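You operate a simulated robot arm through the tools that you are given. There is no shell and no other tool.

You are at the controls of a simulated robot arm. One attempt, no reset.

JOB
Turn the yellow and white action knobs till their gauges read 0, then play test key G three times.
Fine: zero the counter before playing, so that it shows 3; leave the other knobs and keys.

It is judged by the outcome, as a careful person would: the job done as asked, and still so three seconds after it is handed in. It fails if anything else is knocked over, pushed out of place, dropped, spilled or broken.

ROBOT AND FRAMES
A 7-joint arm with a two-finger parallel gripper, fixed in place. Base frame: the origin is at the foot of the arm, x ahead of it, y to its left, z up. Units: cm, rad, N and s.
Its first joint turns from -2.897 to 2.897 rad. Payload 4.4 kg.
The tool frame sits at the grasp point between the pads (the TCP): z along the fingers, y along the line on which they close. The tips reach 2.3 cm beyond it. The gripper opens to 9.4 cm. The fingers are 3.8 cm wide and 1 cm thick; the gripper's body (5.4 by 9.6 cm) begins 3.9 cm behind the TCP.
Orientation is that of the tool frame in the base frame, as [roll, pitch, yaw] about the fixed x, y, z axes, in that order (R = Rz(yaw) Ry(pitch) Rx(roll)). With the fingers straight down and closing along the base's y, the tool's x points along the base's -x, its y along +y and its z along -z.

CONTROLS
- The arm moves only by the tool move_arm. Its argument "moves" is text: rows parted by semicolons, each of 7 numbers parted by spaces: the shift along the base's x, y, z in cm, then the turn, a rotation vector about the base's x, y, z in rad, then the finger opening in cm, from 0 to 9.4. In form: x y z rx ry rz gripper; .... A call has 1 to 20 rows; each row shifts and turns the commanded pose from where the row before left it. A row lasts 0.2 s, in which the tool goes at most 5 cm and 0.15 rad; a call with a longer step from one row to the next is refused whole, and so is a gripper value outside its range. Where a pose cannot be reached the arm comes as near as it can. A force on the tool above 40 N (or 10 N above the force at the start of the call, whichever is more), or a blocked arm, ends the call early, and 0.2 s more pass. The fingers move at their own pace (about 7.2 cm/s each) and stop on an object; they squeeze with about 43 N. The grip force told is the motor's: it shows also when the fingers shut on nothing. Time passes only in rows, and 0.2 s behind the last, so rows that do not move let the fingers close. The reply holds the time, the measured pose of the TCP, the force on the tool along the base axes, the opening and the grip force, in the units named above and with some noise, with the torque about the TCP (base axes, N m) and any sound that the robot's microphone picked up.
- Cameras (640 x 400 px; columns grow to the right, rows downward): "scene" is fixed at [4.97, -48.75, 161.83]; the picture's right is [0.50, -0.87, 0.00], its down [-0.34, -0.19, -0.92] and it looks along [0.80, 0.46, -0.39] (base axes); focal length 307 px, centre (320, 200). "wrist" rides on the gripper at [8.6, 1.6, -7.4] in the tool frame; the picture's right is [-0.18, 0.98, 0.00], its down [-0.58, -0.11, -0.81] and it looks along [-0.79, -0.15, 0.59] (tool axes); focal length 243 px, centre (320, 200). There is no depth. A picture from a camera that has moved, and an enlarged one, comes with that camera's place and axes in the base frame and with its lens. The place of the scene camera against the robot may be out by one fixed shift of up to 1.2 cm in any direction.
- camera(camera): a new picture of that camera. The clock stands still meanwhile.
- zoom(camera, box): a new picture of the part [left, top, right, bottom] of that camera's present view, enlarged. The clock stands still meanwhile.
- job_done(): hands the job in; it is judged then, once.

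Nothing tells you positions but the pictures and the camera data. Unless the task says otherwise, let go and move clear before handing in.

The tools are called after "Call:" as a command line: name --argument value ..., lists and objects as JSON in quotes. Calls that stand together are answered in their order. move_arm: Moves the arm, as the interface text tells. Its arguments: {"type":"object","properties":{"moves":{"type":"string"}},"required":["moves"]} The other tools are called the same way: camera (camera) takes a picture; zoom (camera, box) takes an enlarged picture of a part of a camera's view; job_done () hands the job in.

At the start:

```text
time_s: 0.0
eef_pos: [62.82, -12.21, 154.76]
tool_rot: [3.141, 0.0, -3.141]
wrist_force: [-0.5, 0.5, 0.1]
moment: [-0.01, 0.02, -0.02]
gripper_width: 9.4
grasp_force: 0.1
```

scene: 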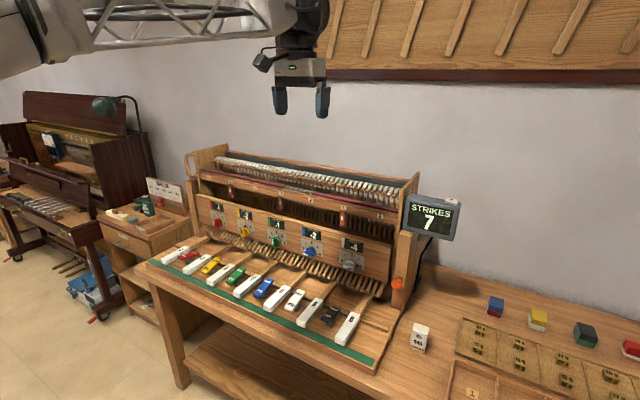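
wrist: 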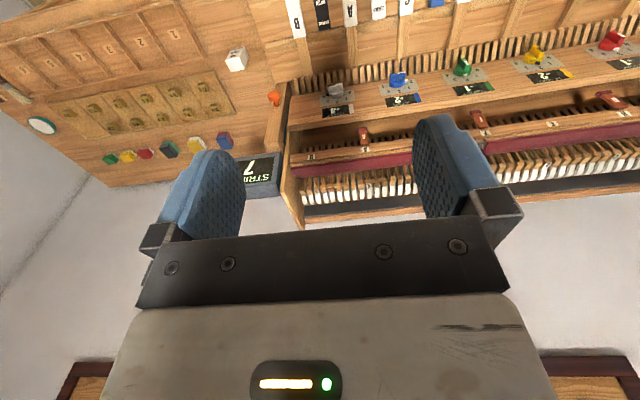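

I see a piano action model with five coloured knobs with gauges, test keys in front, and a strike counter showing 7. I will zoom in to read the details before moving.

Call:
zoom --camera "scene" --box '[180, 180, 400, 290]'

Call:
zoom --camera "scene" --box '[140, 230, 400, 370]'

Call:
zoom --camera "scene" --box '[360, 180, 480, 360]'

Call:
zoom --camera "wrist" --box '[220, 0, 640, 230]'

```text
2.91 times, centred on (290, 235) of scene
camera zoom: at [4.97, -48.75, 161.83], right [0.5, -0.87, 0.0], down [-0.34, -0.19, -0.92], along [0.8, 0.46, -0.39], focal length 892 px, centre (407, 98)
```

zoom: 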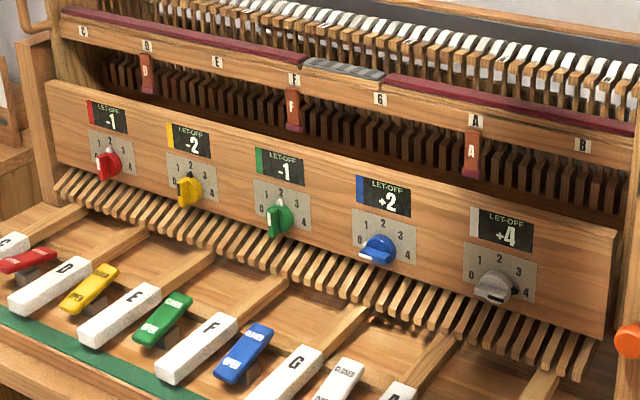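

```text
2.46 times, centred on (270, 300) of scene
camera zoom: at [4.97, -48.75, 161.83], right [0.5, -0.87, 0.0], down [-0.34, -0.19, -0.92], along [0.8, 0.46, -0.39], focal length 755 px, centre (443, -46)
```

zoom: 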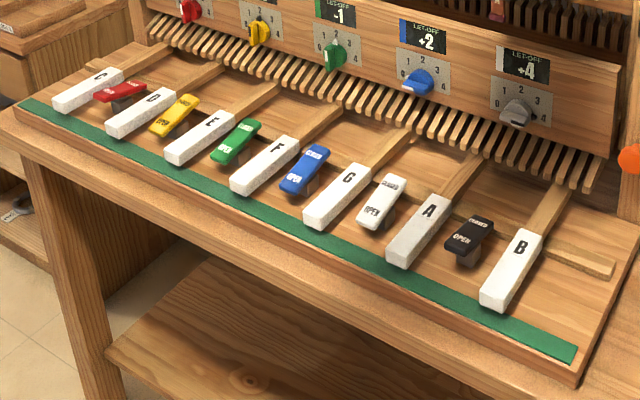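

```text
2.22 times, centred on (420, 270) of scene
camera zoom: at [4.97, -48.75, 161.83], right [0.5, -0.87, 0.0], down [-0.34, -0.19, -0.92], along [0.8, 0.46, -0.39], focal length 681 px, centre (98, 44)
```

zoom: 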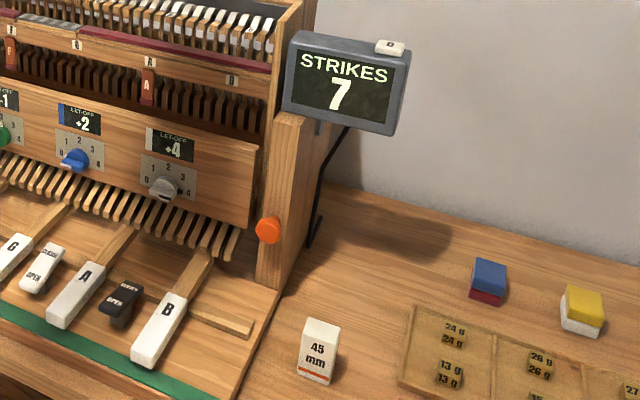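

```text
1.52 times, centred on (430, 115) of wrist
camera zoom: at [54.15, -10.59, 162.29], right [0.18, 0.98, 0.0], down [0.58, -0.11, 0.81], along [0.79, -0.15, -0.59], focal length 370 px, centre (152, 330)
```

zoom: 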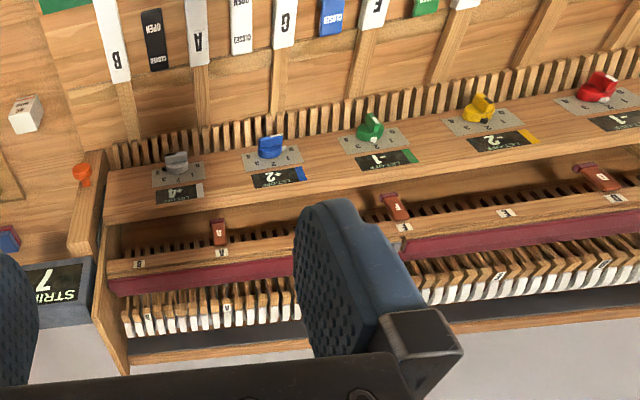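

The knob row sits on a near-vertical panel near x≈90, z≈97.5, with yellow at y≈37 and white at y≈-12. The G key is near (76, 7, 88). I'll look closer at the knob pointers, the counter button and the rockers.

Call:
zoom --camera "scene" --box '[225, 205, 275, 245]'

Call:
zoom --camera "scene" --box '[290, 230, 380, 285]'

Call:
zoom --camera "scene" --box '[395, 185, 475, 245]'

Call:
zoom --camera "scene" --box '[240, 265, 360, 340]'

Call:
zoom --camera "scene" --box '[440, 280, 640, 400]'

Call:
zoom --camera "scene" --box '[100, 160, 220, 240]'

```text
10.00 times, centred on (250, 225) of scene
camera zoom: at [4.97, -48.75, 161.83], right [0.5, -0.87, 0.0], down [-0.34, -0.19, -0.92], along [0.8, 0.46, -0.39], focal length 3066 px, centre (1020, -50)
```

zoom: 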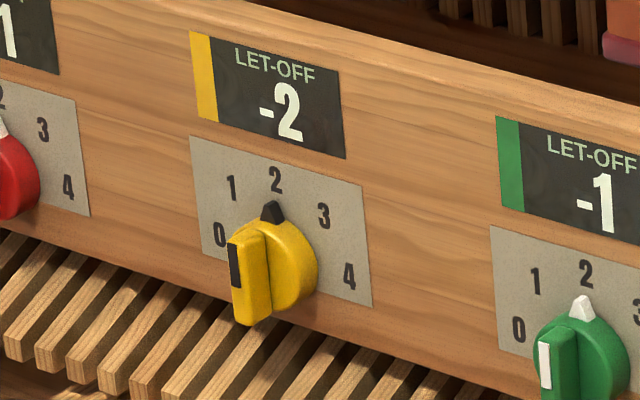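

```text
7.11 times, centred on (335, 258) of scene
camera zoom: at [4.97, -48.75, 161.83], right [0.5, -0.87, 0.0], down [-0.34, -0.19, -0.92], along [0.8, 0.46, -0.39], focal length 2180 px, centre (213, -209)
```

zoom: 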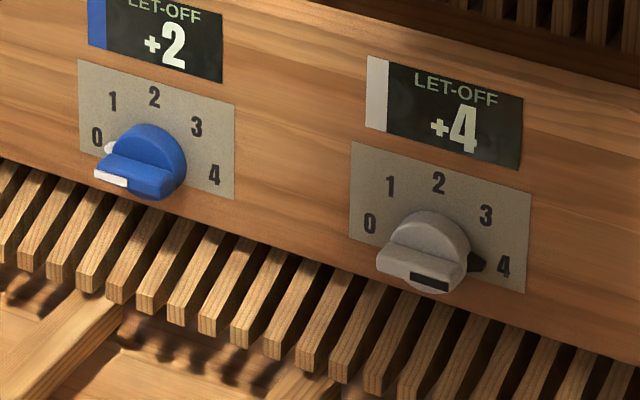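

```text
6.67 times, centred on (435, 215) of scene
camera zoom: at [4.97, -48.75, 161.83], right [0.5, -0.87, 0.0], down [-0.34, -0.19, -0.92], along [0.8, 0.46, -0.39], focal length 2044 px, centre (-447, 100)
```

zoom: 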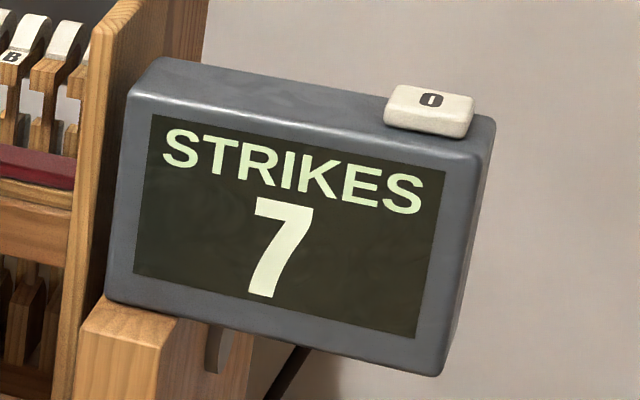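

```text
5.33 times, centred on (300, 302) of scene
camera zoom: at [4.97, -48.75, 161.83], right [0.5, -0.87, 0.0], down [-0.34, -0.19, -0.92], along [0.8, 0.46, -0.39], focal length 1635 px, centre (427, -347)
```

zoom: 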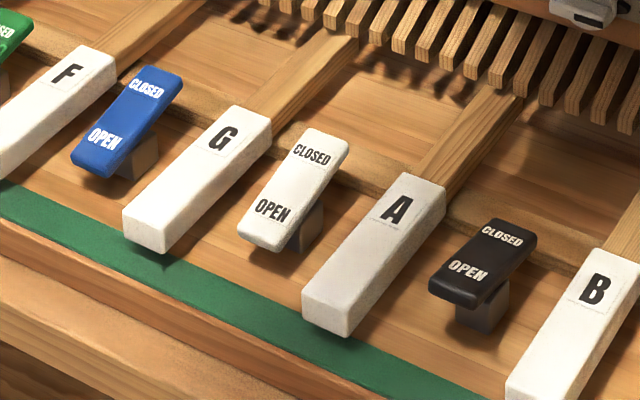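

```text
3.20 times, centred on (540, 340) of scene
camera zoom: at [4.97, -48.75, 161.83], right [0.5, -0.87, 0.0], down [-0.34, -0.19, -0.92], along [0.8, 0.46, -0.39], focal length 981 px, centre (-384, -248)
```

zoom: 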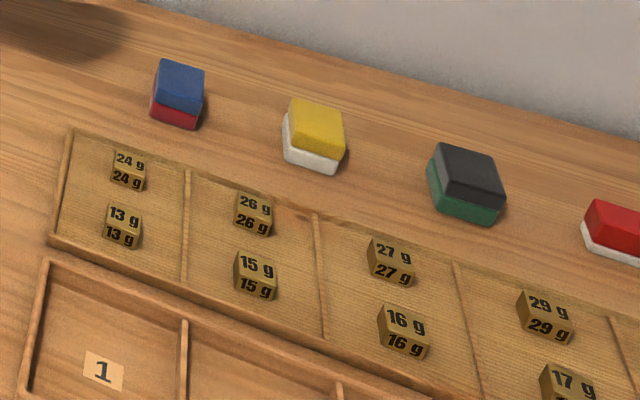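

```text
5.00 times, centred on (160, 200) of scene
camera zoom: at [4.97, -48.75, 161.83], right [0.5, -0.87, 0.0], down [-0.34, -0.19, -0.92], along [0.8, 0.46, -0.39], focal length 1533 px, centre (1120, 200)
```

zoom: 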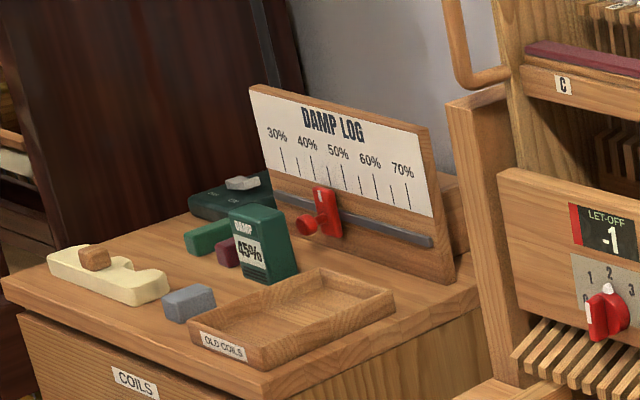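

The yellow knob points at 2 and its gauge reads -2. The white knob points at 4 and reads +4, and the counter's reset button, marked 0, is on top of its box. I'll lower the hand in free space to see the panel and the slats under the knobs with the wrist camera.

Call:
move_arm --moves "-1.6 0.75 -4.3 0 0 0 9.4; -1.6 0.75 -4.3 0 0 0 9.4; -1.6 0.75 -4.3 0 0 0 9.4; -1.6 0.75 -4.3 0 0 0 9.4; -1.6 0.75 -4.3 0 0 0 9.4; -1.6 0.75 -4.3 0 0 0 9.4; -1.6 0.75 -4.3 0 0 0 9.4; -1.6 0.75 -4.3 0 0 0 9.4"

Call:
camera --camera "wrist"

Call:
camera --camera "scene"

```text
time_s: 1.8
eef_pos: [49.79, -6.33, 120.41]
tool_rot: [-3.141, 0.002, -3.141]
wrist_force: [0.1, 0.4, 0.4]
moment: [-0.01, 0.03, 0.01]
gripper_width: 9.34
grasp_force: 0.0
```

```text
taken
camera wrist: at [41.34, -4.66, 127.95], right [0.18, 0.98, 0.0], down [0.58, -0.11, 0.81], along [0.79, -0.15, -0.59], focal length 243 px, centre (320, 200)
```

wrist: 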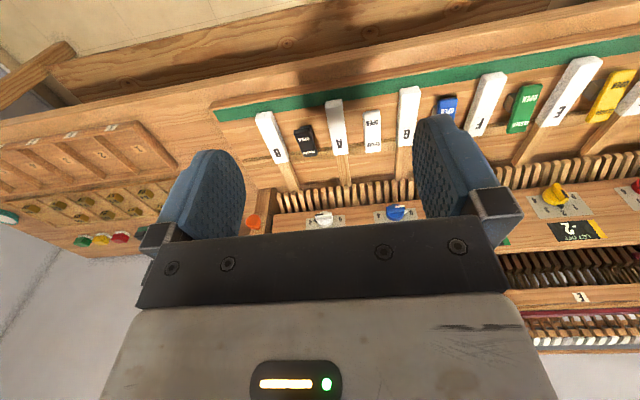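

```text
taken
```

scene: 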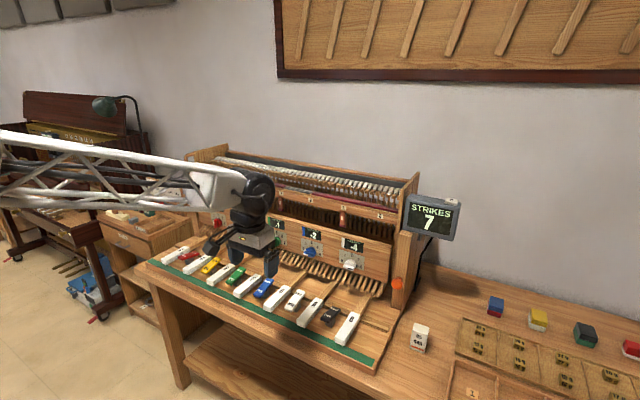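

The wrist view works but is upside-down with the tool pointing down. In free space I'll turn the hand half a turn about vertical, so the camera rides above once the fingers point at the panel, and check how far the wrist goes.

Call:
move_arm --moves "0 0 0 0 0 0.15 9.4; 0 0 0 0 0 0.15 9.4; 0 0 0 0 0 0.15 9.4; 0 0 0 0 0 0.15 9.4; 0 0 0 0 0 0.15 9.4; 0 0 0 0 0 0.15 9.4; 0 0 0 0 0 0.15 9.4; 0 0 0 0 0 0.15 9.4; 0 0 0 0 0 0.15 9.4; 0 0 0 0 0 0.15 9.4; 0 0 0 0 0 0.15 9.4; 0 0 0 0 0 0.15 9.4; 0 0 0 0 0 0.15 9.4; 0 0 0 0 0 0.15 9.4; 0 0 0 0 0 0.15 9.4; 0 0 0 0 0 0.15 9.4; 0 0 0 0 0 0.15 9.4; 0 0 0 0 0 0.15 9.4; 0 0 0 0 0 0.15 9.4; 0 0 0 0 0 0.15 9.4"

```text
time_s: 6.0
eef_pos: [49.62, -4.1, 121.38]
tool_rot: [3.134, -0.023, -0.208]
wrist_force: [3.0, -0.2, -0.2]
moment: [0.0, 0.17, -0.01]
gripper_width: 9.44
grasp_force: 0.1
out of reach, approached as far as the arm can: row 20
```

The wrist stops just short of the full half turn, so its roll range is about ±2.9 rad around the starting roll. I'll turn it back and take a closer look at the white knob through the open fingers.

Call:
move_arm --moves "1.2 -0.37 0 0 0 -0.15 9.4; 1.2 -0.37 0 0 0 -0.15 9.4; 1.2 -0.37 0 0 0 -0.15 9.4; 1.2 -0.37 0 0 0 -0.15 9.4; 1.2 -0.37 0 0 0 -0.15 9.4; 1.2 -0.37 0 0 0 -0.15 9.4; 1.2 -0.37 0 0 0 -0.15 9.4; 1.2 -0.37 0 0 0 -0.15 9.4; 1.2 -0.37 0 0 0 -0.15 9.4; 1.2 -0.37 0 0 0 -0.15 9.4; 1.2 -0.37 0 0 0 -0.15 9.4; 1.2 -0.37 0 0 0 -0.15 9.4; 1.2 -0.37 0 0 0 -0.15 9.4; 1.2 -0.37 0 0 0 -0.15 9.4; 1.2 -0.37 0 0 0 -0.15 9.4; 1.2 -0.37 0 0 0 -0.15 9.4; 1.2 -0.37 0 0 0 -0.15 9.4; 1.2 -0.37 0 0 0 -0.15 9.4; 1.2 -0.37 0 0 0 -0.15 9.4; 1.2 -0.37 0 0 0 -0.15 9.4"

Call:
camera --camera "wrist"

```text
time_s: 10.2
eef_pos: [74.31, -11.61, 120.27]
tool_rot: [3.13, -0.002, 3.073]
wrist_force: [1.0, -0.5, 0.8]
moment: [-0.01, -0.01, -0.02]
gripper_width: 9.41
grasp_force: 0.1
```

```text
taken
camera wrist: at [65.8, -9.47, 127.88], right [0.25, 0.97, 0.01], down [0.57, -0.16, 0.8], along [0.78, -0.2, -0.59], focal length 243 px, centre (320, 200)
```

wrist: 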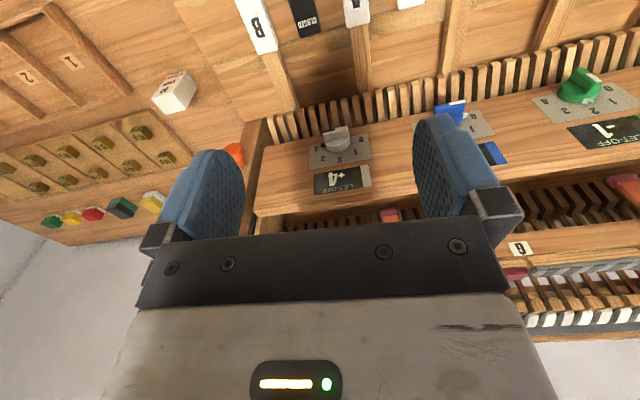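

The white knob is now in view between the fingers. I'll zoom in for its geometry.

Call:
zoom --camera "wrist" --box '[260, 80, 420, 180]'

Call:
zoom --camera "wrist" --box '[300, 110, 380, 160]'

Call:
zoom --camera "wrist" --box '[520, 50, 640, 150]'

```text
4.00 times, centred on (340, 130) of wrist
camera zoom: at [65.8, -9.47, 127.88], right [0.25, 0.97, 0.01], down [0.57, -0.16, 0.8], along [0.78, -0.2, -0.59], focal length 970 px, centre (240, 480)
```

zoom: 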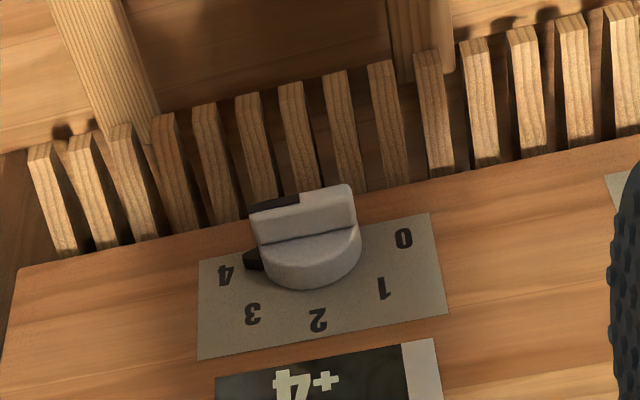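

```text
8.00 times, centred on (340, 135) of wrist
camera zoom: at [65.8, -9.47, 127.88], right [0.25, 0.97, 0.01], down [0.57, -0.16, 0.8], along [0.78, -0.2, -0.59], focal length 1941 px, centre (160, 720)
```

zoom: 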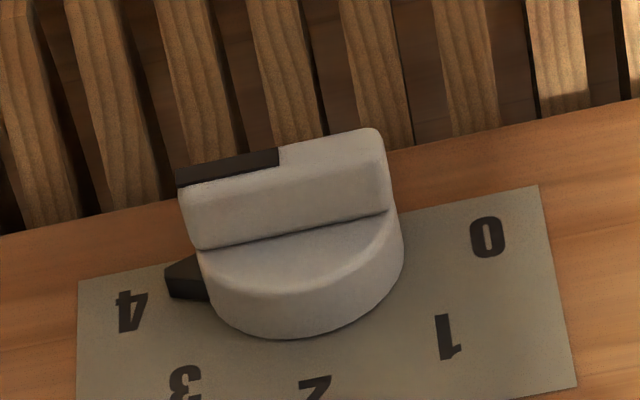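

```text
4.00 times, centred on (580, 100) of wrist
camera zoom: at [65.8, -9.47, 127.88], right [0.25, 0.97, 0.01], down [0.57, -0.16, 0.8], along [0.78, -0.2, -0.59], focal length 970 px, centre (-720, 600)
```

zoom: 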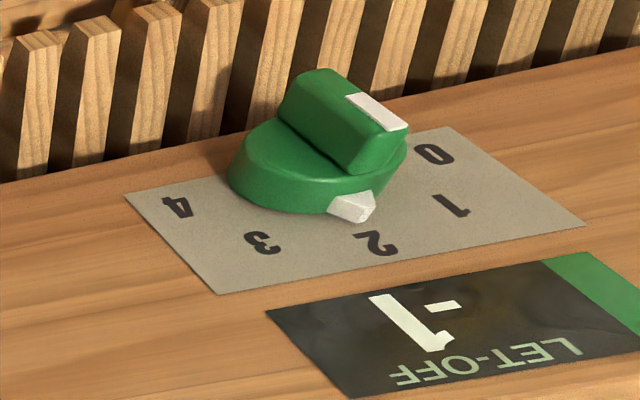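

The knob is a disc with a raised bar, and slats stick out just under the panel. I'll take a second view from lower down with the wrist camera, so positions come from the robot's own frame.

Call:
move_arm --moves "-1.5 0.25 -2.95 0 -0.075 0.017 9.4; -1.5 0.25 -2.95 0 -0.075 0.017 9.4; -1.5 0.25 -2.95 0 -0.075 0.017 9.4; -1.5 0.25 -2.95 0 -0.075 0.017 9.4; 0 0 0 0 0 0 9.4; 0 0 0 0 0 0 9.4"

Call:
camera --camera "wrist"

Call:
zoom --camera "wrist" --box '[240, 100, 400, 200]'

```text
time_s: 11.6
eef_pos: [68.36, -10.68, 108.64]
tool_rot: [3.121, 0.3, -3.14]
wrist_force: [0.2, 0.0, -0.8]
moment: [0.01, 0.03, -0.02]
gripper_width: 9.41
grasp_force: 0.1
```

```text
taken
camera wrist: at [57.94, -9.19, 113.31], right [0.17, 0.98, 0.07], down [0.32, -0.13, 0.94], along [0.93, -0.14, -0.33], focal length 243 px, centre (320, 200)
```

wrist: 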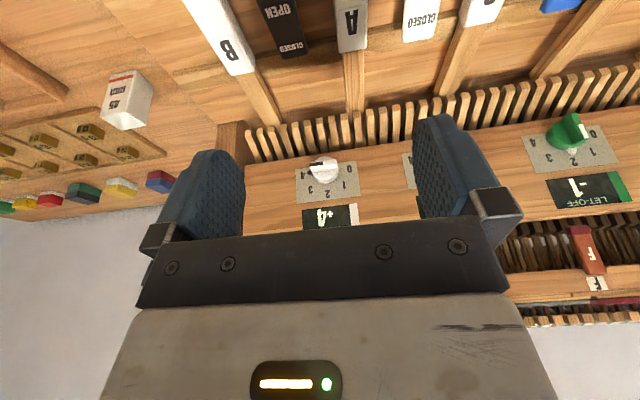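

```text
4.00 times, centred on (320, 150) of wrist
camera zoom: at [57.94, -9.19, 113.31], right [0.17, 0.98, 0.07], down [0.32, -0.13, 0.94], along [0.93, -0.14, -0.33], focal length 970 px, centre (320, 400)
```

zoom: 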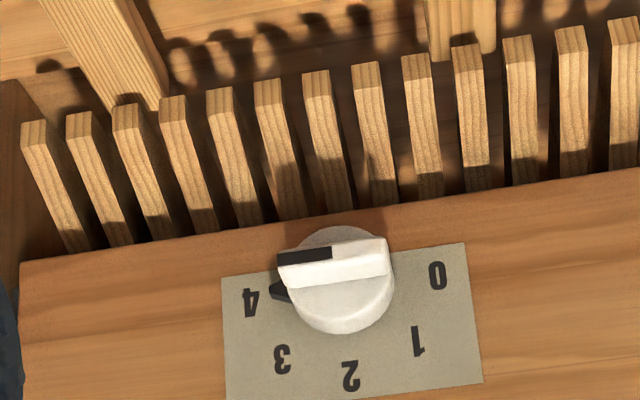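

The white knob's centre works out at about (y -13, z 96) on a vertical panel at x≈93, with 45° between digits. I'll zoom tighter for the bar dimensions.

Call:
zoom --camera "wrist" --box '[296, 145, 356, 195]'

Call:
zoom --camera "wrist" --box '[400, 0, 500, 70]'

Call:
camera --camera "scene"

```text
8.00 times, centred on (326, 170) of wrist
camera zoom: at [57.94, -9.19, 113.31], right [0.17, 0.98, 0.07], down [0.32, -0.13, 0.94], along [0.93, -0.14, -0.33], focal length 1941 px, centre (272, 440)
```

zoom: 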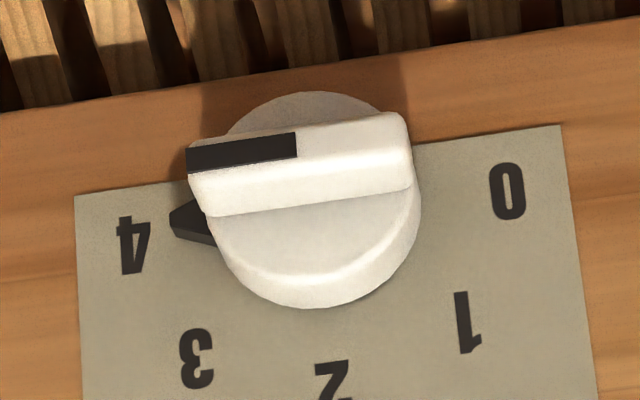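

```text
5.71 times, centred on (450, 35) of wrist
camera zoom: at [57.94, -9.19, 113.31], right [0.17, 0.98, 0.07], down [0.32, -0.13, 0.94], along [0.93, -0.14, -0.33], focal length 1386 px, centre (-423, 1143)
```

zoom: 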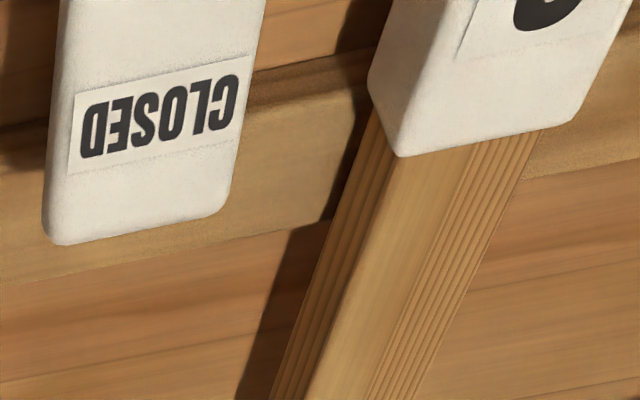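

```text
taken
```

scene: 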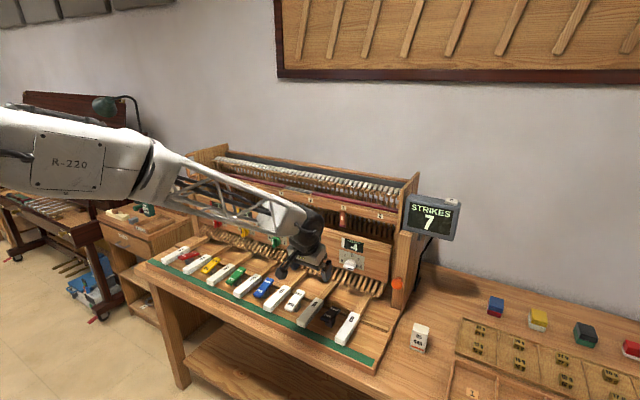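

The white knob's bar is about 4.1 cm long, 0.75 cm thick and 1.5 cm proud, with its front at x≈90.2, centred at y≈-13.0, z≈96.1. I'll turn the hand in free space so the fingers point at the panel and close vertically, tilted slightly so the camera stays clear of the keys.

Call:
move_arm --moves "0 0 0 0 -0.1412 0 5; 0 0 0 0 -0.1412 0 5; 0 0 0 0 -0.1412 0 5; 0 0 0 0 -0.1412 0 4; 0 0 0 0 -0.1412 0 4; 0 0 0 0 -0.1412 0 4; 0 0 0 0 -0.1412 0 4; 0 0 0 0 -0.1412 0 4; 0 0 0 0 -0.1412 0 4; 0 0 0 0.1428 0 0 4; 0 0 0 0.1428 0 0 4; 0 0 0 0.1428 0 0 4; 0 0 0 0.1428 0 0 4; 0 0 0 0.1428 0 0 4; 0 0 0 0.1428 0 0 4; 0 0 0 0.1428 0 0 4; 0 0 0 0.1428 0 0 4; 0 0 0 0.1428 0 0 4; 0 0 0 0.1428 0 0 4; 0 0 0 0.1428 0 0 4"

Call:
camera --camera "scene"

Call:
camera --camera "wrist"

```text
time_s: 13.1
eef_pos: [71.22, -11.27, 90.12]
tool_rot: [3.056, 0.894, 3.099]
wrist_force: [-6.0, 0.5, 8.7]
moment: [-0.17, 0.15, -0.13]
gripper_width: 3.98
grasp_force: 0.1
stopped in row 7: the force on the tool passed its limit at 191 N (the readings are from after the stop); the commanded pose is now the measured one
```

```text
taken
```

scene: 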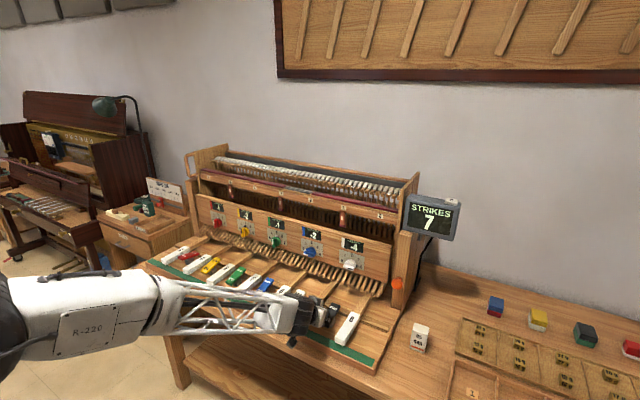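

```text
taken
camera wrist: at [60.02, -9.86, 88.2], right [0.09, 0.98, 0.2], down [-0.26, -0.17, 0.95], along [0.96, -0.14, 0.24], focal length 243 px, centre (320, 200)
```

wrist: 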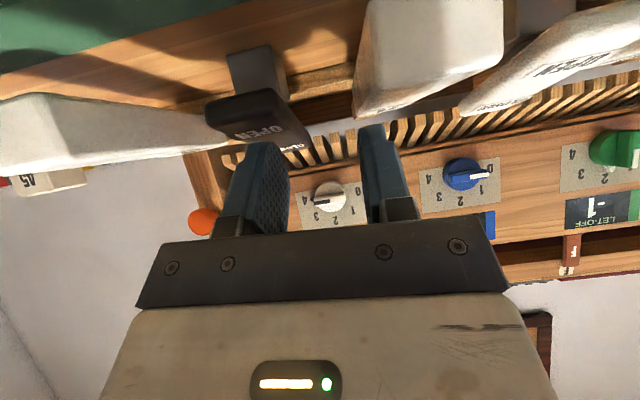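

The arm sagged unexpectedly to z≈90 during the turn and touched something at the keys. I'll check what is being touched before moving.

Call:
zoom --camera "scene" --box '[260, 265, 380, 345]'

Call:
zoom --camera "wrist" --box '[180, 40, 420, 190]'

Call:
zoom --camera "scene" --box '[140, 180, 400, 340]'

```text
5.00 times, centred on (320, 305) of scene
camera zoom: at [4.97, -48.75, 161.83], right [0.5, -0.87, 0.0], down [-0.34, -0.19, -0.92], along [0.8, 0.46, -0.39], focal length 1533 px, centre (320, -325)
```

zoom: 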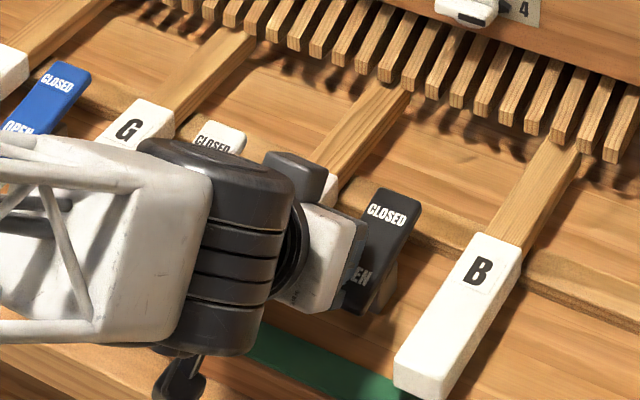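

```text
2.67 times, centred on (300, 115) of wrist
camera zoom: at [60.02, -9.86, 88.2], right [0.09, 0.98, 0.2], down [-0.26, -0.17, 0.95], along [0.96, -0.14, 0.24], focal length 647 px, centre (373, 427)
```

zoom: 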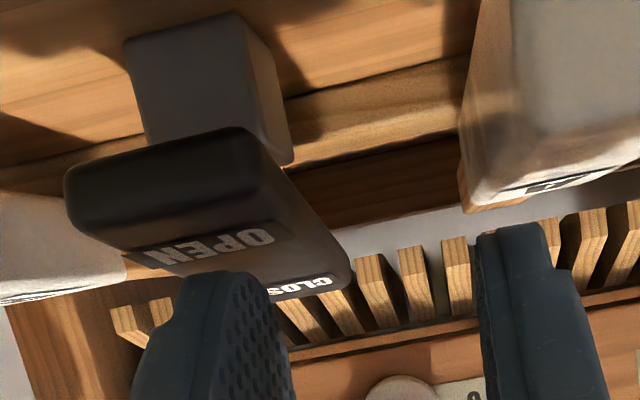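

```text
2.46 times, centred on (270, 260) of scene
camera zoom: at [4.97, -48.75, 161.83], right [0.5, -0.87, 0.0], down [-0.34, -0.19, -0.92], along [0.8, 0.46, -0.39], focal length 755 px, centre (443, 52)
```

zoom: 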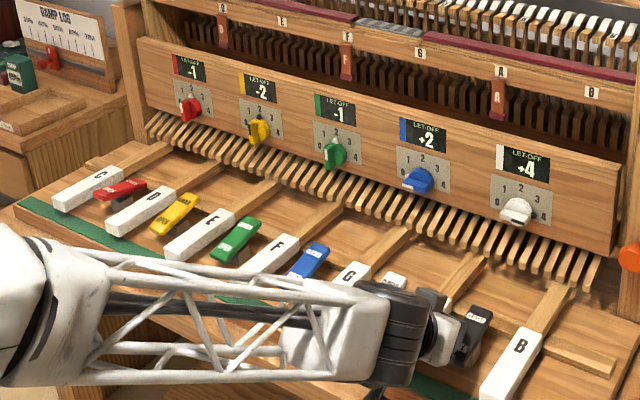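

The right finger came to rest on the black rocker. I'll lift straight up in small steps and then check its state.

Call:
move_arm --moves "0 0 1.5 0 0 0 4; 0 0 2.5 0 0 0 4; 0 0 3 0 0 0 4; 0 0 3 0 0 0 4"

Call:
camera --camera "scene"

```text
time_s: 14.1
eef_pos: [71.28, -11.21, 100.0]
tool_rot: [3.056, 0.893, 3.101]
wrist_force: [-0.3, -1.1, -0.5]
moment: [0.0, -0.03, 0.01]
gripper_width: 3.99
grasp_force: 0.0
```

```text
taken
```

scene: 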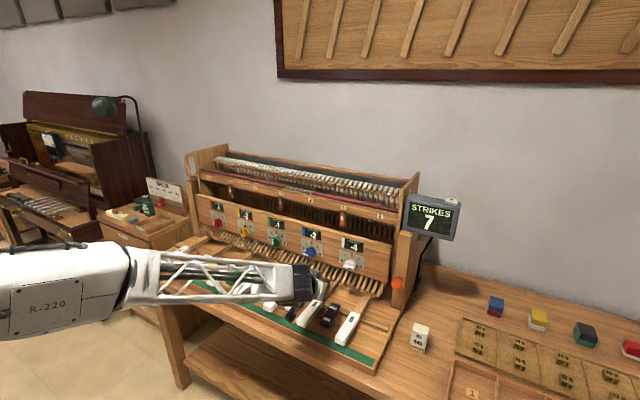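

Call:
move_arm --moves "0 0 4 0 0 0 4; 0 0 4 0 0 0 4; 0 0 4 0 0 0 4; 0 0 4 0 0 0 4; 0 0 4 0 0 0 4"

Call:
zoom --camera "scene" --box '[240, 265, 360, 340]'

Call:
camera --camera "scene"

Call:
camera --camera "wrist"

```text
time_s: 15.3
eef_pos: [71.05, -11.03, 119.9]
tool_rot: [3.056, 0.894, 3.097]
wrist_force: [0.2, -0.3, -1.0]
moment: [0.01, -0.05, -0.01]
gripper_width: 4.01
grasp_force: 0.0
```

```text
5.33 times, centred on (300, 302) of scene
camera zoom: at [4.97, -48.75, 161.83], right [0.5, -0.87, 0.0], down [-0.34, -0.19, -0.92], along [0.8, 0.46, -0.39], focal length 1635 px, centre (427, -347)
```

zoom: 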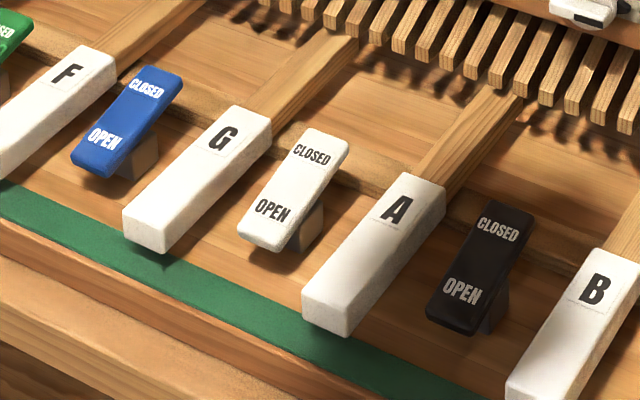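

```text
taken
```

scene: 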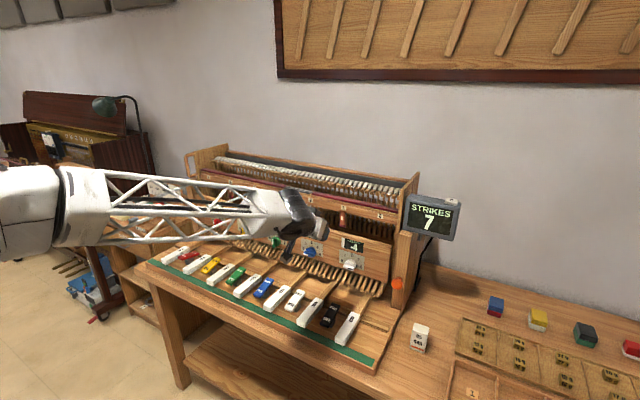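

```text
taken
camera wrist: at [59.84, -9.62, 117.95], right [0.09, 0.98, 0.2], down [-0.26, -0.17, 0.95], along [0.96, -0.14, 0.24], focal length 243 px, centre (320, 200)
```

wrist: 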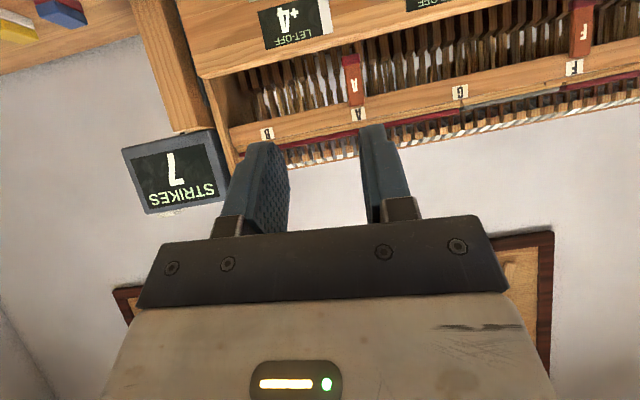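

The bump switched the black rocker: before, its CLOSED end was down, and now its OPEN end is. I'll put it back, so I'm bringing the tool vertical again at a safe height to measure it.

Call:
move_arm --moves "0 0 0 0 0.149 0 2; 0 0 0 0 0.149 0 0; 0 0 0 0 0.149 0 0; 0 0 0 0 0.149 0 0; 0 0 0 0 0.149 0 0; 0 0 0 0 0.149 0 0; 0 0 0 0 0 0 0"

Call:
camera --camera "wrist"

```text
time_s: 16.9
eef_pos: [71.24, -11.34, 119.94]
tool_rot: [3.089, -0.002, 3.116]
wrist_force: [-0.1, 0.2, 0.1]
moment: [-0.02, 0.03, 0.01]
gripper_width: 0.01
grasp_force: 42.2
```

```text
taken
camera wrist: at [62.63, -9.81, 127.57], right [0.21, 0.98, 0.05], down [0.58, -0.17, 0.8], along [0.79, -0.14, -0.6], focal length 243 px, centre (320, 200)
```

wrist: 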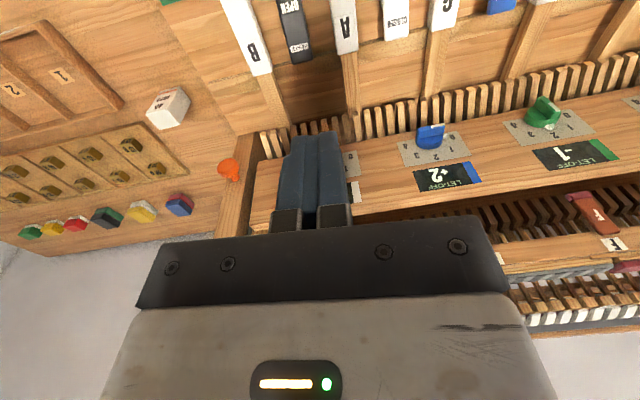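

Call:
move_arm --moves "-4 0 0 -0.0526 0 0.0256 0; -4 0 0 0 0 0 0; -4 0 0 0 0 0 0; 0 0 0 0 0 0 0"

Call:
camera --camera "wrist"

Call:
zoom --camera "wrist" --box '[240, 40, 400, 140]'

```text
time_s: 17.9
eef_pos: [59.17, -11.19, 120.18]
tool_rot: [-3.14, 0.0, 3.14]
wrist_force: [0.7, -0.1, 0.3]
moment: [0.01, 0.0, 0.01]
gripper_width: 0.01
grasp_force: 42.4
```

```text
taken
camera wrist: at [50.47, -9.56, 127.79], right [0.19, 0.98, 0.0], down [0.58, -0.11, 0.81], along [0.79, -0.15, -0.59], focal length 243 px, centre (320, 200)
```

wrist: 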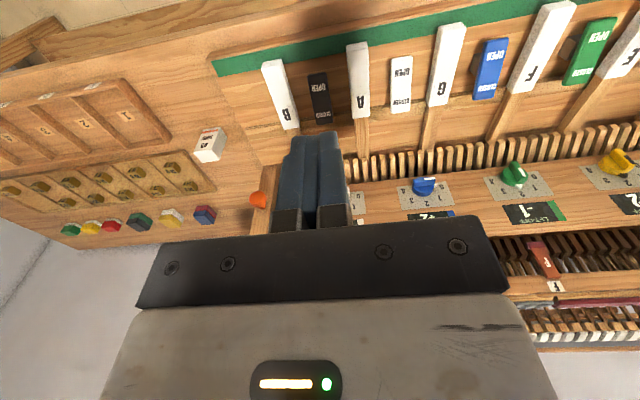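

```text
4.00 times, centred on (320, 90) of wrist
camera zoom: at [50.47, -9.56, 127.79], right [0.19, 0.98, 0.0], down [0.58, -0.11, 0.81], along [0.79, -0.15, -0.59], focal length 970 px, centre (320, 640)
```

zoom: 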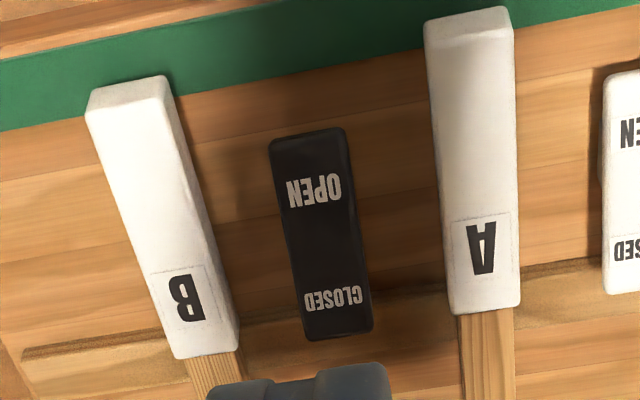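

The rocker runs from x≈70.4 to 79 at y≈-14, with its CLOSED end near (78, -14, 88), well between the A and B keys. I'll bring the closed fingertips above that end first.

Call:
move_arm --moves "3.77 -0.56 -2.5 0 0 0 0; 3.77 -0.56 -2.5 0 0 0 0; 3.77 -0.56 -2.5 0 0 0 0; 3.77 -0.56 -2.5 0 0 0 0; 3.77 -0.56 -2.5 0 0 0 0; 0 0 -4 0 0 0 0; 0 0 -4 0 0 0 0; 0 0 -4 0 0 0 0; 0 0 0 0 0 0 0"

Call:
camera --camera "wrist"

Call:
zoom --camera "scene" --box '[270, 255, 390, 345]'

```text
time_s: 19.9
eef_pos: [77.96, -14.12, 95.41]
tool_rot: [-3.141, -0.001, 3.139]
wrist_force: [0.7, 0.1, -0.2]
moment: [-0.01, -0.01, -0.01]
gripper_width: 0.0
grasp_force: 42.2
```

```text
taken
camera wrist: at [69.37, -12.6, 102.94], right [0.19, 0.98, 0.0], down [0.58, -0.11, 0.81], along [0.79, -0.15, -0.59], focal length 243 px, centre (320, 200)
```

wrist: 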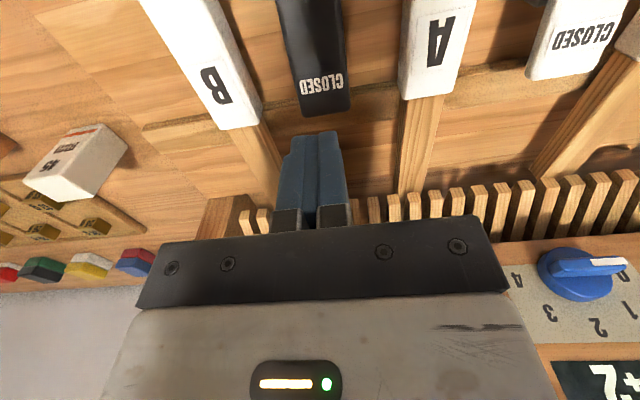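

```text
4.44 times, centred on (330, 300) of scene
camera zoom: at [4.97, -48.75, 161.83], right [0.5, -0.87, 0.0], down [-0.34, -0.19, -0.92], along [0.8, 0.46, -0.39], focal length 1362 px, centre (276, -244)
```

zoom: 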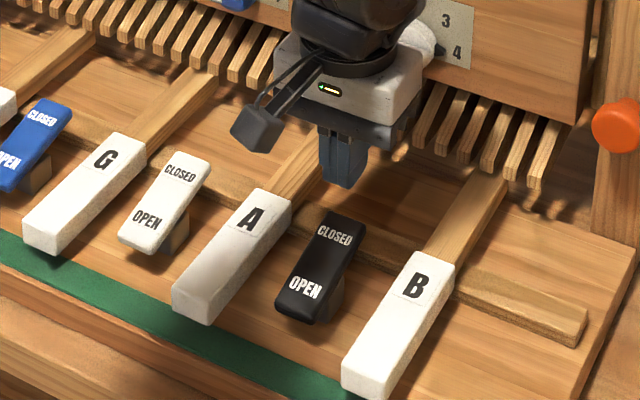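

The fingertips are lined up over the rocker's CLOSED end. I'll press down gently.

Call:
move_arm --moves "-0.3 0 -2 0 0 0 0; 0 0 -1.5 0 0 0 0; 0 0 -1 0 0 0 0; 0 0 -0.7 0 0 0 0; 0 0 -0.5 0 0 0 0; 0 0 0 0 0 0 0"

Call:
zoom --camera "scene" --box '[270, 255, 390, 345]'

```text
time_s: 21.3
eef_pos: [77.8, -14.16, 90.02]
tool_rot: [-3.141, 0.0, 3.139]
wrist_force: [-0.9, 1.8, 17.4]
moment: [0.04, 0.29, -0.07]
gripper_width: 0.0
grasp_force: 42.0
```

```text
4.44 times, centred on (330, 300) of scene
camera zoom: at [4.97, -48.75, 161.83], right [0.5, -0.87, 0.0], down [-0.34, -0.19, -0.92], along [0.8, 0.46, -0.39], focal length 1362 px, centre (276, -244)
```

zoom: 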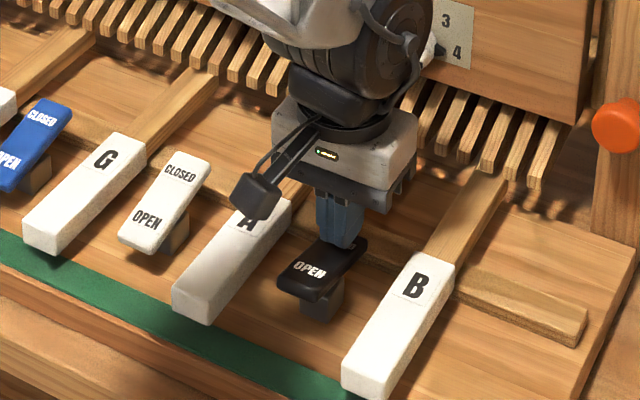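

Call:
move_arm --moves "0 0 -0.3 0 0 0 0; 0 0 0 0 0 0 0; 0 0 2 0 0 0 0; 0 0 4 0 0 0 0; 0 0 5 0 0 0 0; 0 0 5 0 0 0 0; -2 0 5 0 0 0 0; -2 0 5 0 0 0 0"

Call:
zoom --camera "scene" --box '[240, 265, 360, 340]'

Call:
camera --camera "scene"

```text
refused: row 7 steps farther than a row can; nothing moved
```

```text
5.33 times, centred on (300, 302) of scene
camera zoom: at [4.97, -48.75, 161.83], right [0.5, -0.87, 0.0], down [-0.34, -0.19, -0.92], along [0.8, 0.46, -0.39], focal length 1635 px, centre (427, -347)
```

zoom: 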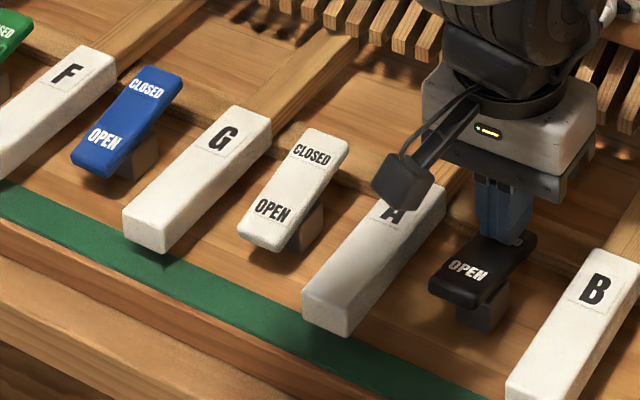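

```text
taken
```

scene: 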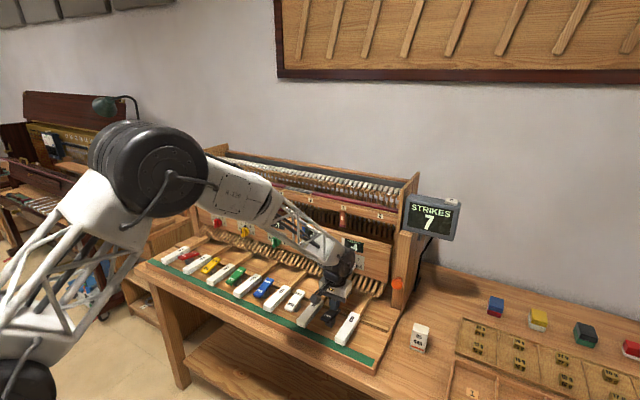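

The rocker now looks as it did at the start. I'll lift straight off and confirm that it stays.

Call:
move_arm --moves "0 0 -0.3 0 0 0 0; 0 0 0 0 0 0 0; 0 0 2 0 0 0 0; 0 0 4 0 0 0 0; 0 0 5 0 0 0 0; 0 0 5 0 0 0 0; -2 0 4.5 0 0 0 0; -2 0 4.5 0 0 0 0"

Call:
zoom --camera "scene" --box '[240, 265, 360, 340]'

Call:
zoom --camera "scene" --box '[140, 180, 400, 340]'

```text
time_s: 21.7
eef_pos: [77.86, -14.18, 89.91]
tool_rot: [-3.14, 0.006, 3.139]
wrist_force: [0.0, -0.5, 4.1]
moment: [0.02, 0.07, -0.04]
gripper_width: 0.0
grasp_force: 42.3
stopped in row 2: the force on the tool passed its limit at 43 N (the readings are from after the stop); the commanded pose is now the measured one
```

```text
5.33 times, centred on (300, 302) of scene
camera zoom: at [4.97, -48.75, 161.83], right [0.5, -0.87, 0.0], down [-0.34, -0.19, -0.92], along [0.8, 0.46, -0.39], focal length 1635 px, centre (427, -347)
```

zoom: 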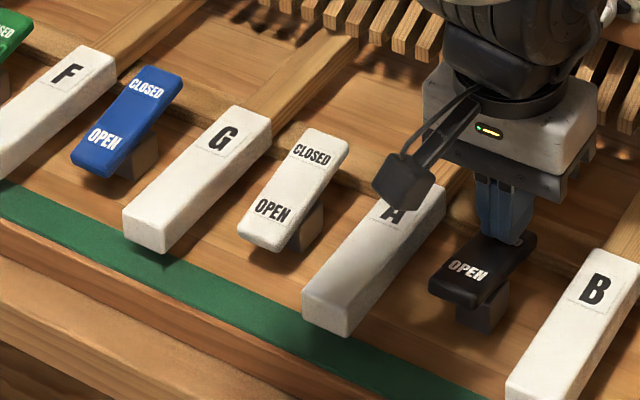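

```text
2.46 times, centred on (270, 260) of scene
camera zoom: at [4.97, -48.75, 161.83], right [0.5, -0.87, 0.0], down [-0.34, -0.19, -0.92], along [0.8, 0.46, -0.39], focal length 755 px, centre (443, 52)
```

zoom: 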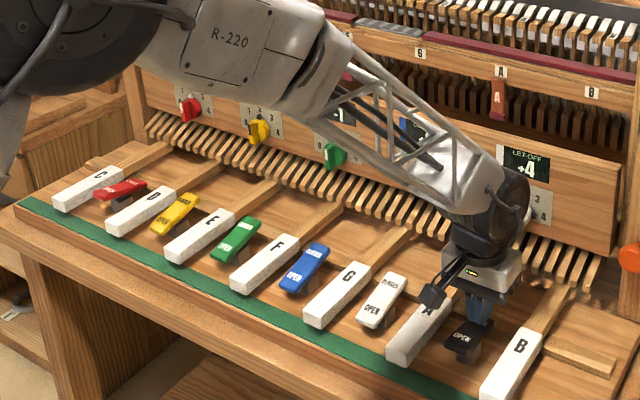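

The rocker is against its closed stop. I'll lift clear now.

Call:
move_arm --moves "0 0 2 0 0 0 0; 0 0 4 0 0 0 0; 0 0 4.5 0 0 0 0; 0 0 4.5 0 0 0 0; -2 0 4 0 0 0 0; -2 0 4 0 0 0 0; -2 0 2 0 0 0 0; 0 0 0 0 0 0 0"

Call:
zoom --camera "scene" --box '[240, 265, 360, 340]'

Call:
zoom --camera "scene" --box '[140, 180, 400, 340]'

```text
time_s: 23.5
eef_pos: [71.64, -14.46, 114.99]
tool_rot: [-3.141, 0.005, 3.141]
wrist_force: [-0.1, 0.2, 0.1]
moment: [-0.03, 0.03, 0.01]
gripper_width: 0.0
grasp_force: 42.3
```

```text
5.33 times, centred on (300, 302) of scene
camera zoom: at [4.97, -48.75, 161.83], right [0.5, -0.87, 0.0], down [-0.34, -0.19, -0.92], along [0.8, 0.46, -0.39], focal length 1635 px, centre (427, -347)
```

zoom: 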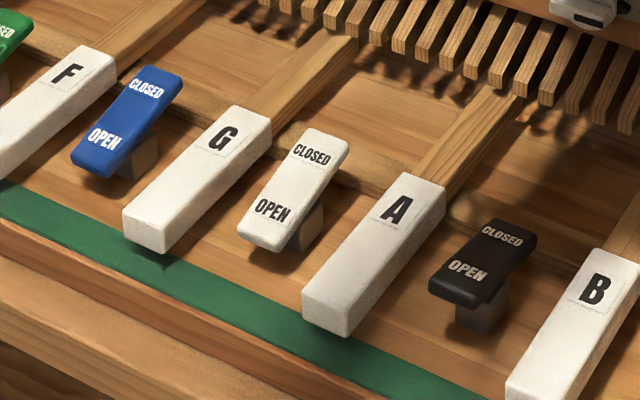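

```text
2.46 times, centred on (270, 260) of scene
camera zoom: at [4.97, -48.75, 161.83], right [0.5, -0.87, 0.0], down [-0.34, -0.19, -0.92], along [0.8, 0.46, -0.39], focal length 755 px, centre (443, 52)
```

zoom: 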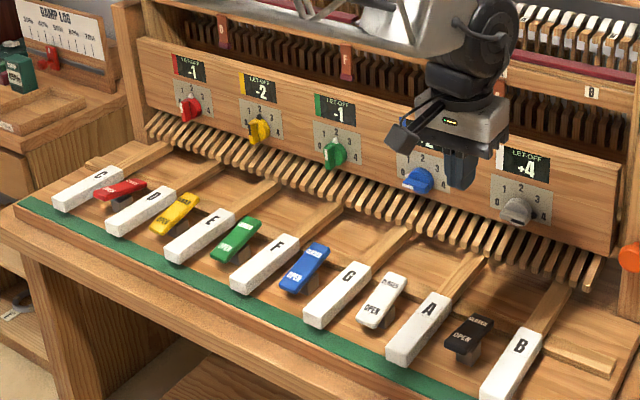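

The black rocker is back as it was, and the strike count is unchanged. Now for the yellow knob: I'll move over there for a good view.

Call:
move_arm --moves "0 4.8 0.5 0 0 0 9.4; 0 4.8 0.5 0 0 0 9.4; 0 4.8 0.5 0 0 0 9.4; 0 4.8 0.5 0 0 0 9.4; 0 4.8 0.5 0 0 0 9.4; 0 4.8 0.5 0 0 0 9.4; 0 4.8 0.5 0 0 0 9.4; 0 4.8 0.5 0 0 0 9.4; 0 4.8 0.5 0 0 0 9.4; 0 4.8 0.5 0 0 0 9.4; 0 4.8 0 0 0 0 9.4; 0 0 0 0 0 0 9.4"

Call:
camera --camera "wrist"

Call:
camera --camera "scene"

```text
time_s: 26.1
eef_pos: [71.91, 38.39, 120.03]
tool_rot: [-3.141, 0.005, 3.14]
wrist_force: [0.9, -1.4, 0.3]
moment: [0.0, 0.0, 0.02]
gripper_width: 9.38
grasp_force: 0.1
```

```text
taken
camera wrist: at [63.28, 40.16, 127.52], right [0.19, 0.98, 0.0], down [0.58, -0.11, 0.81], along [0.8, -0.15, -0.59], focal length 243 px, centre (320, 200)
```

wrist: 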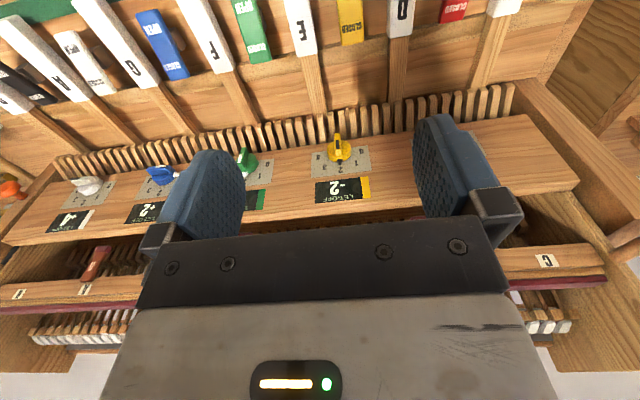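

```text
taken
```

scene: 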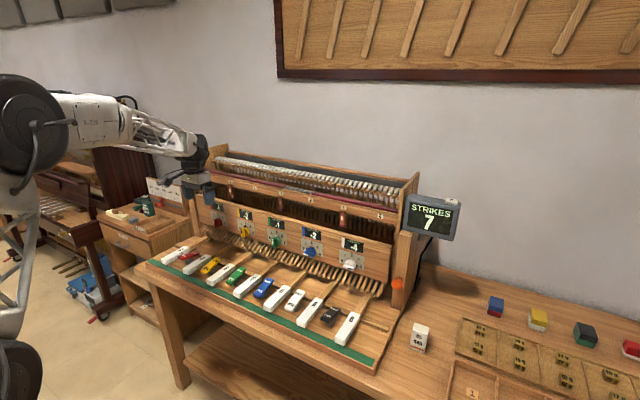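

Call:
zoom --camera "wrist" --box '[290, 110, 410, 210]'

Call:
zoom --camera "wrist" --box '[310, 120, 370, 170]'

```text
4.00 times, centred on (350, 160) of wrist
camera zoom: at [63.28, 40.16, 127.52], right [0.19, 0.98, 0.0], down [0.58, -0.11, 0.81], along [0.8, -0.15, -0.59], focal length 970 px, centre (200, 360)
```

zoom: 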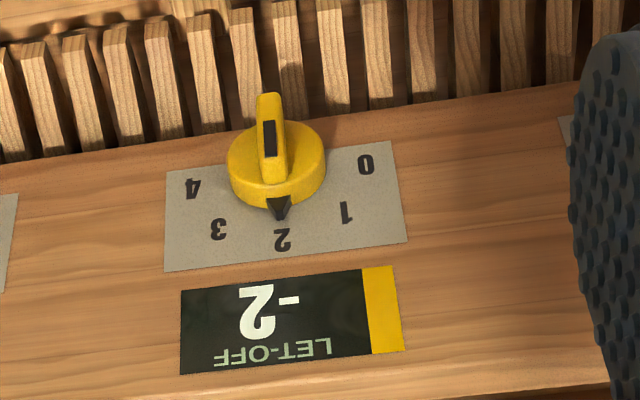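

```text
8.00 times, centred on (340, 145) of wrist
camera zoom: at [63.28, 40.16, 127.52], right [0.19, 0.98, 0.0], down [0.58, -0.11, 0.81], along [0.8, -0.15, -0.59], focal length 1941 px, centre (160, 640)
```

zoom: 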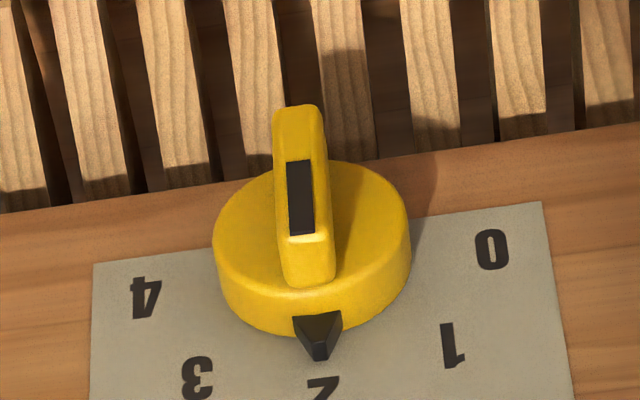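

The yellow knob is centred at about (y 38.05, z 96.0) with its bar exactly vertical. I'll tilt the tool 25° from vertical and come to a pre-grasp in front of it, checking as I go.

Call:
move_arm --moves "2.02 -0.085 -3.5 0 -0.109 0 4; 2.02 -0.085 -3.5 0 -0.109 0 4; 2.02 -0.085 -3.5 0 -0.109 0 4; 2.02 -0.085 -3.5 0 -0.109 0 4; 0 0 0 0 0 0 4"

Call:
camera --camera "wrist"

```text
time_s: 27.3
eef_pos: [79.76, 38.18, 105.94]
tool_rot: [-3.14, 0.441, 3.141]
wrist_force: [-0.8, -0.3, 0.2]
moment: [0.01, 0.01, -0.02]
gripper_width: 4.02
grasp_force: 0.2
```

```text
taken
camera wrist: at [68.92, 39.81, 109.01], right [0.17, 0.98, 0.08], down [0.18, -0.11, 0.98], along [0.97, -0.15, -0.2], focal length 243 px, centre (320, 200)
```

wrist: 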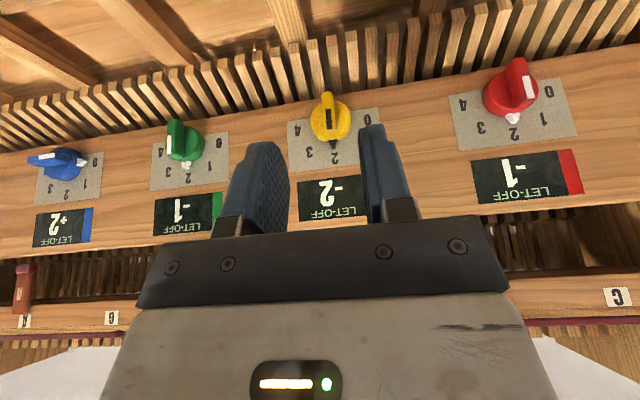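

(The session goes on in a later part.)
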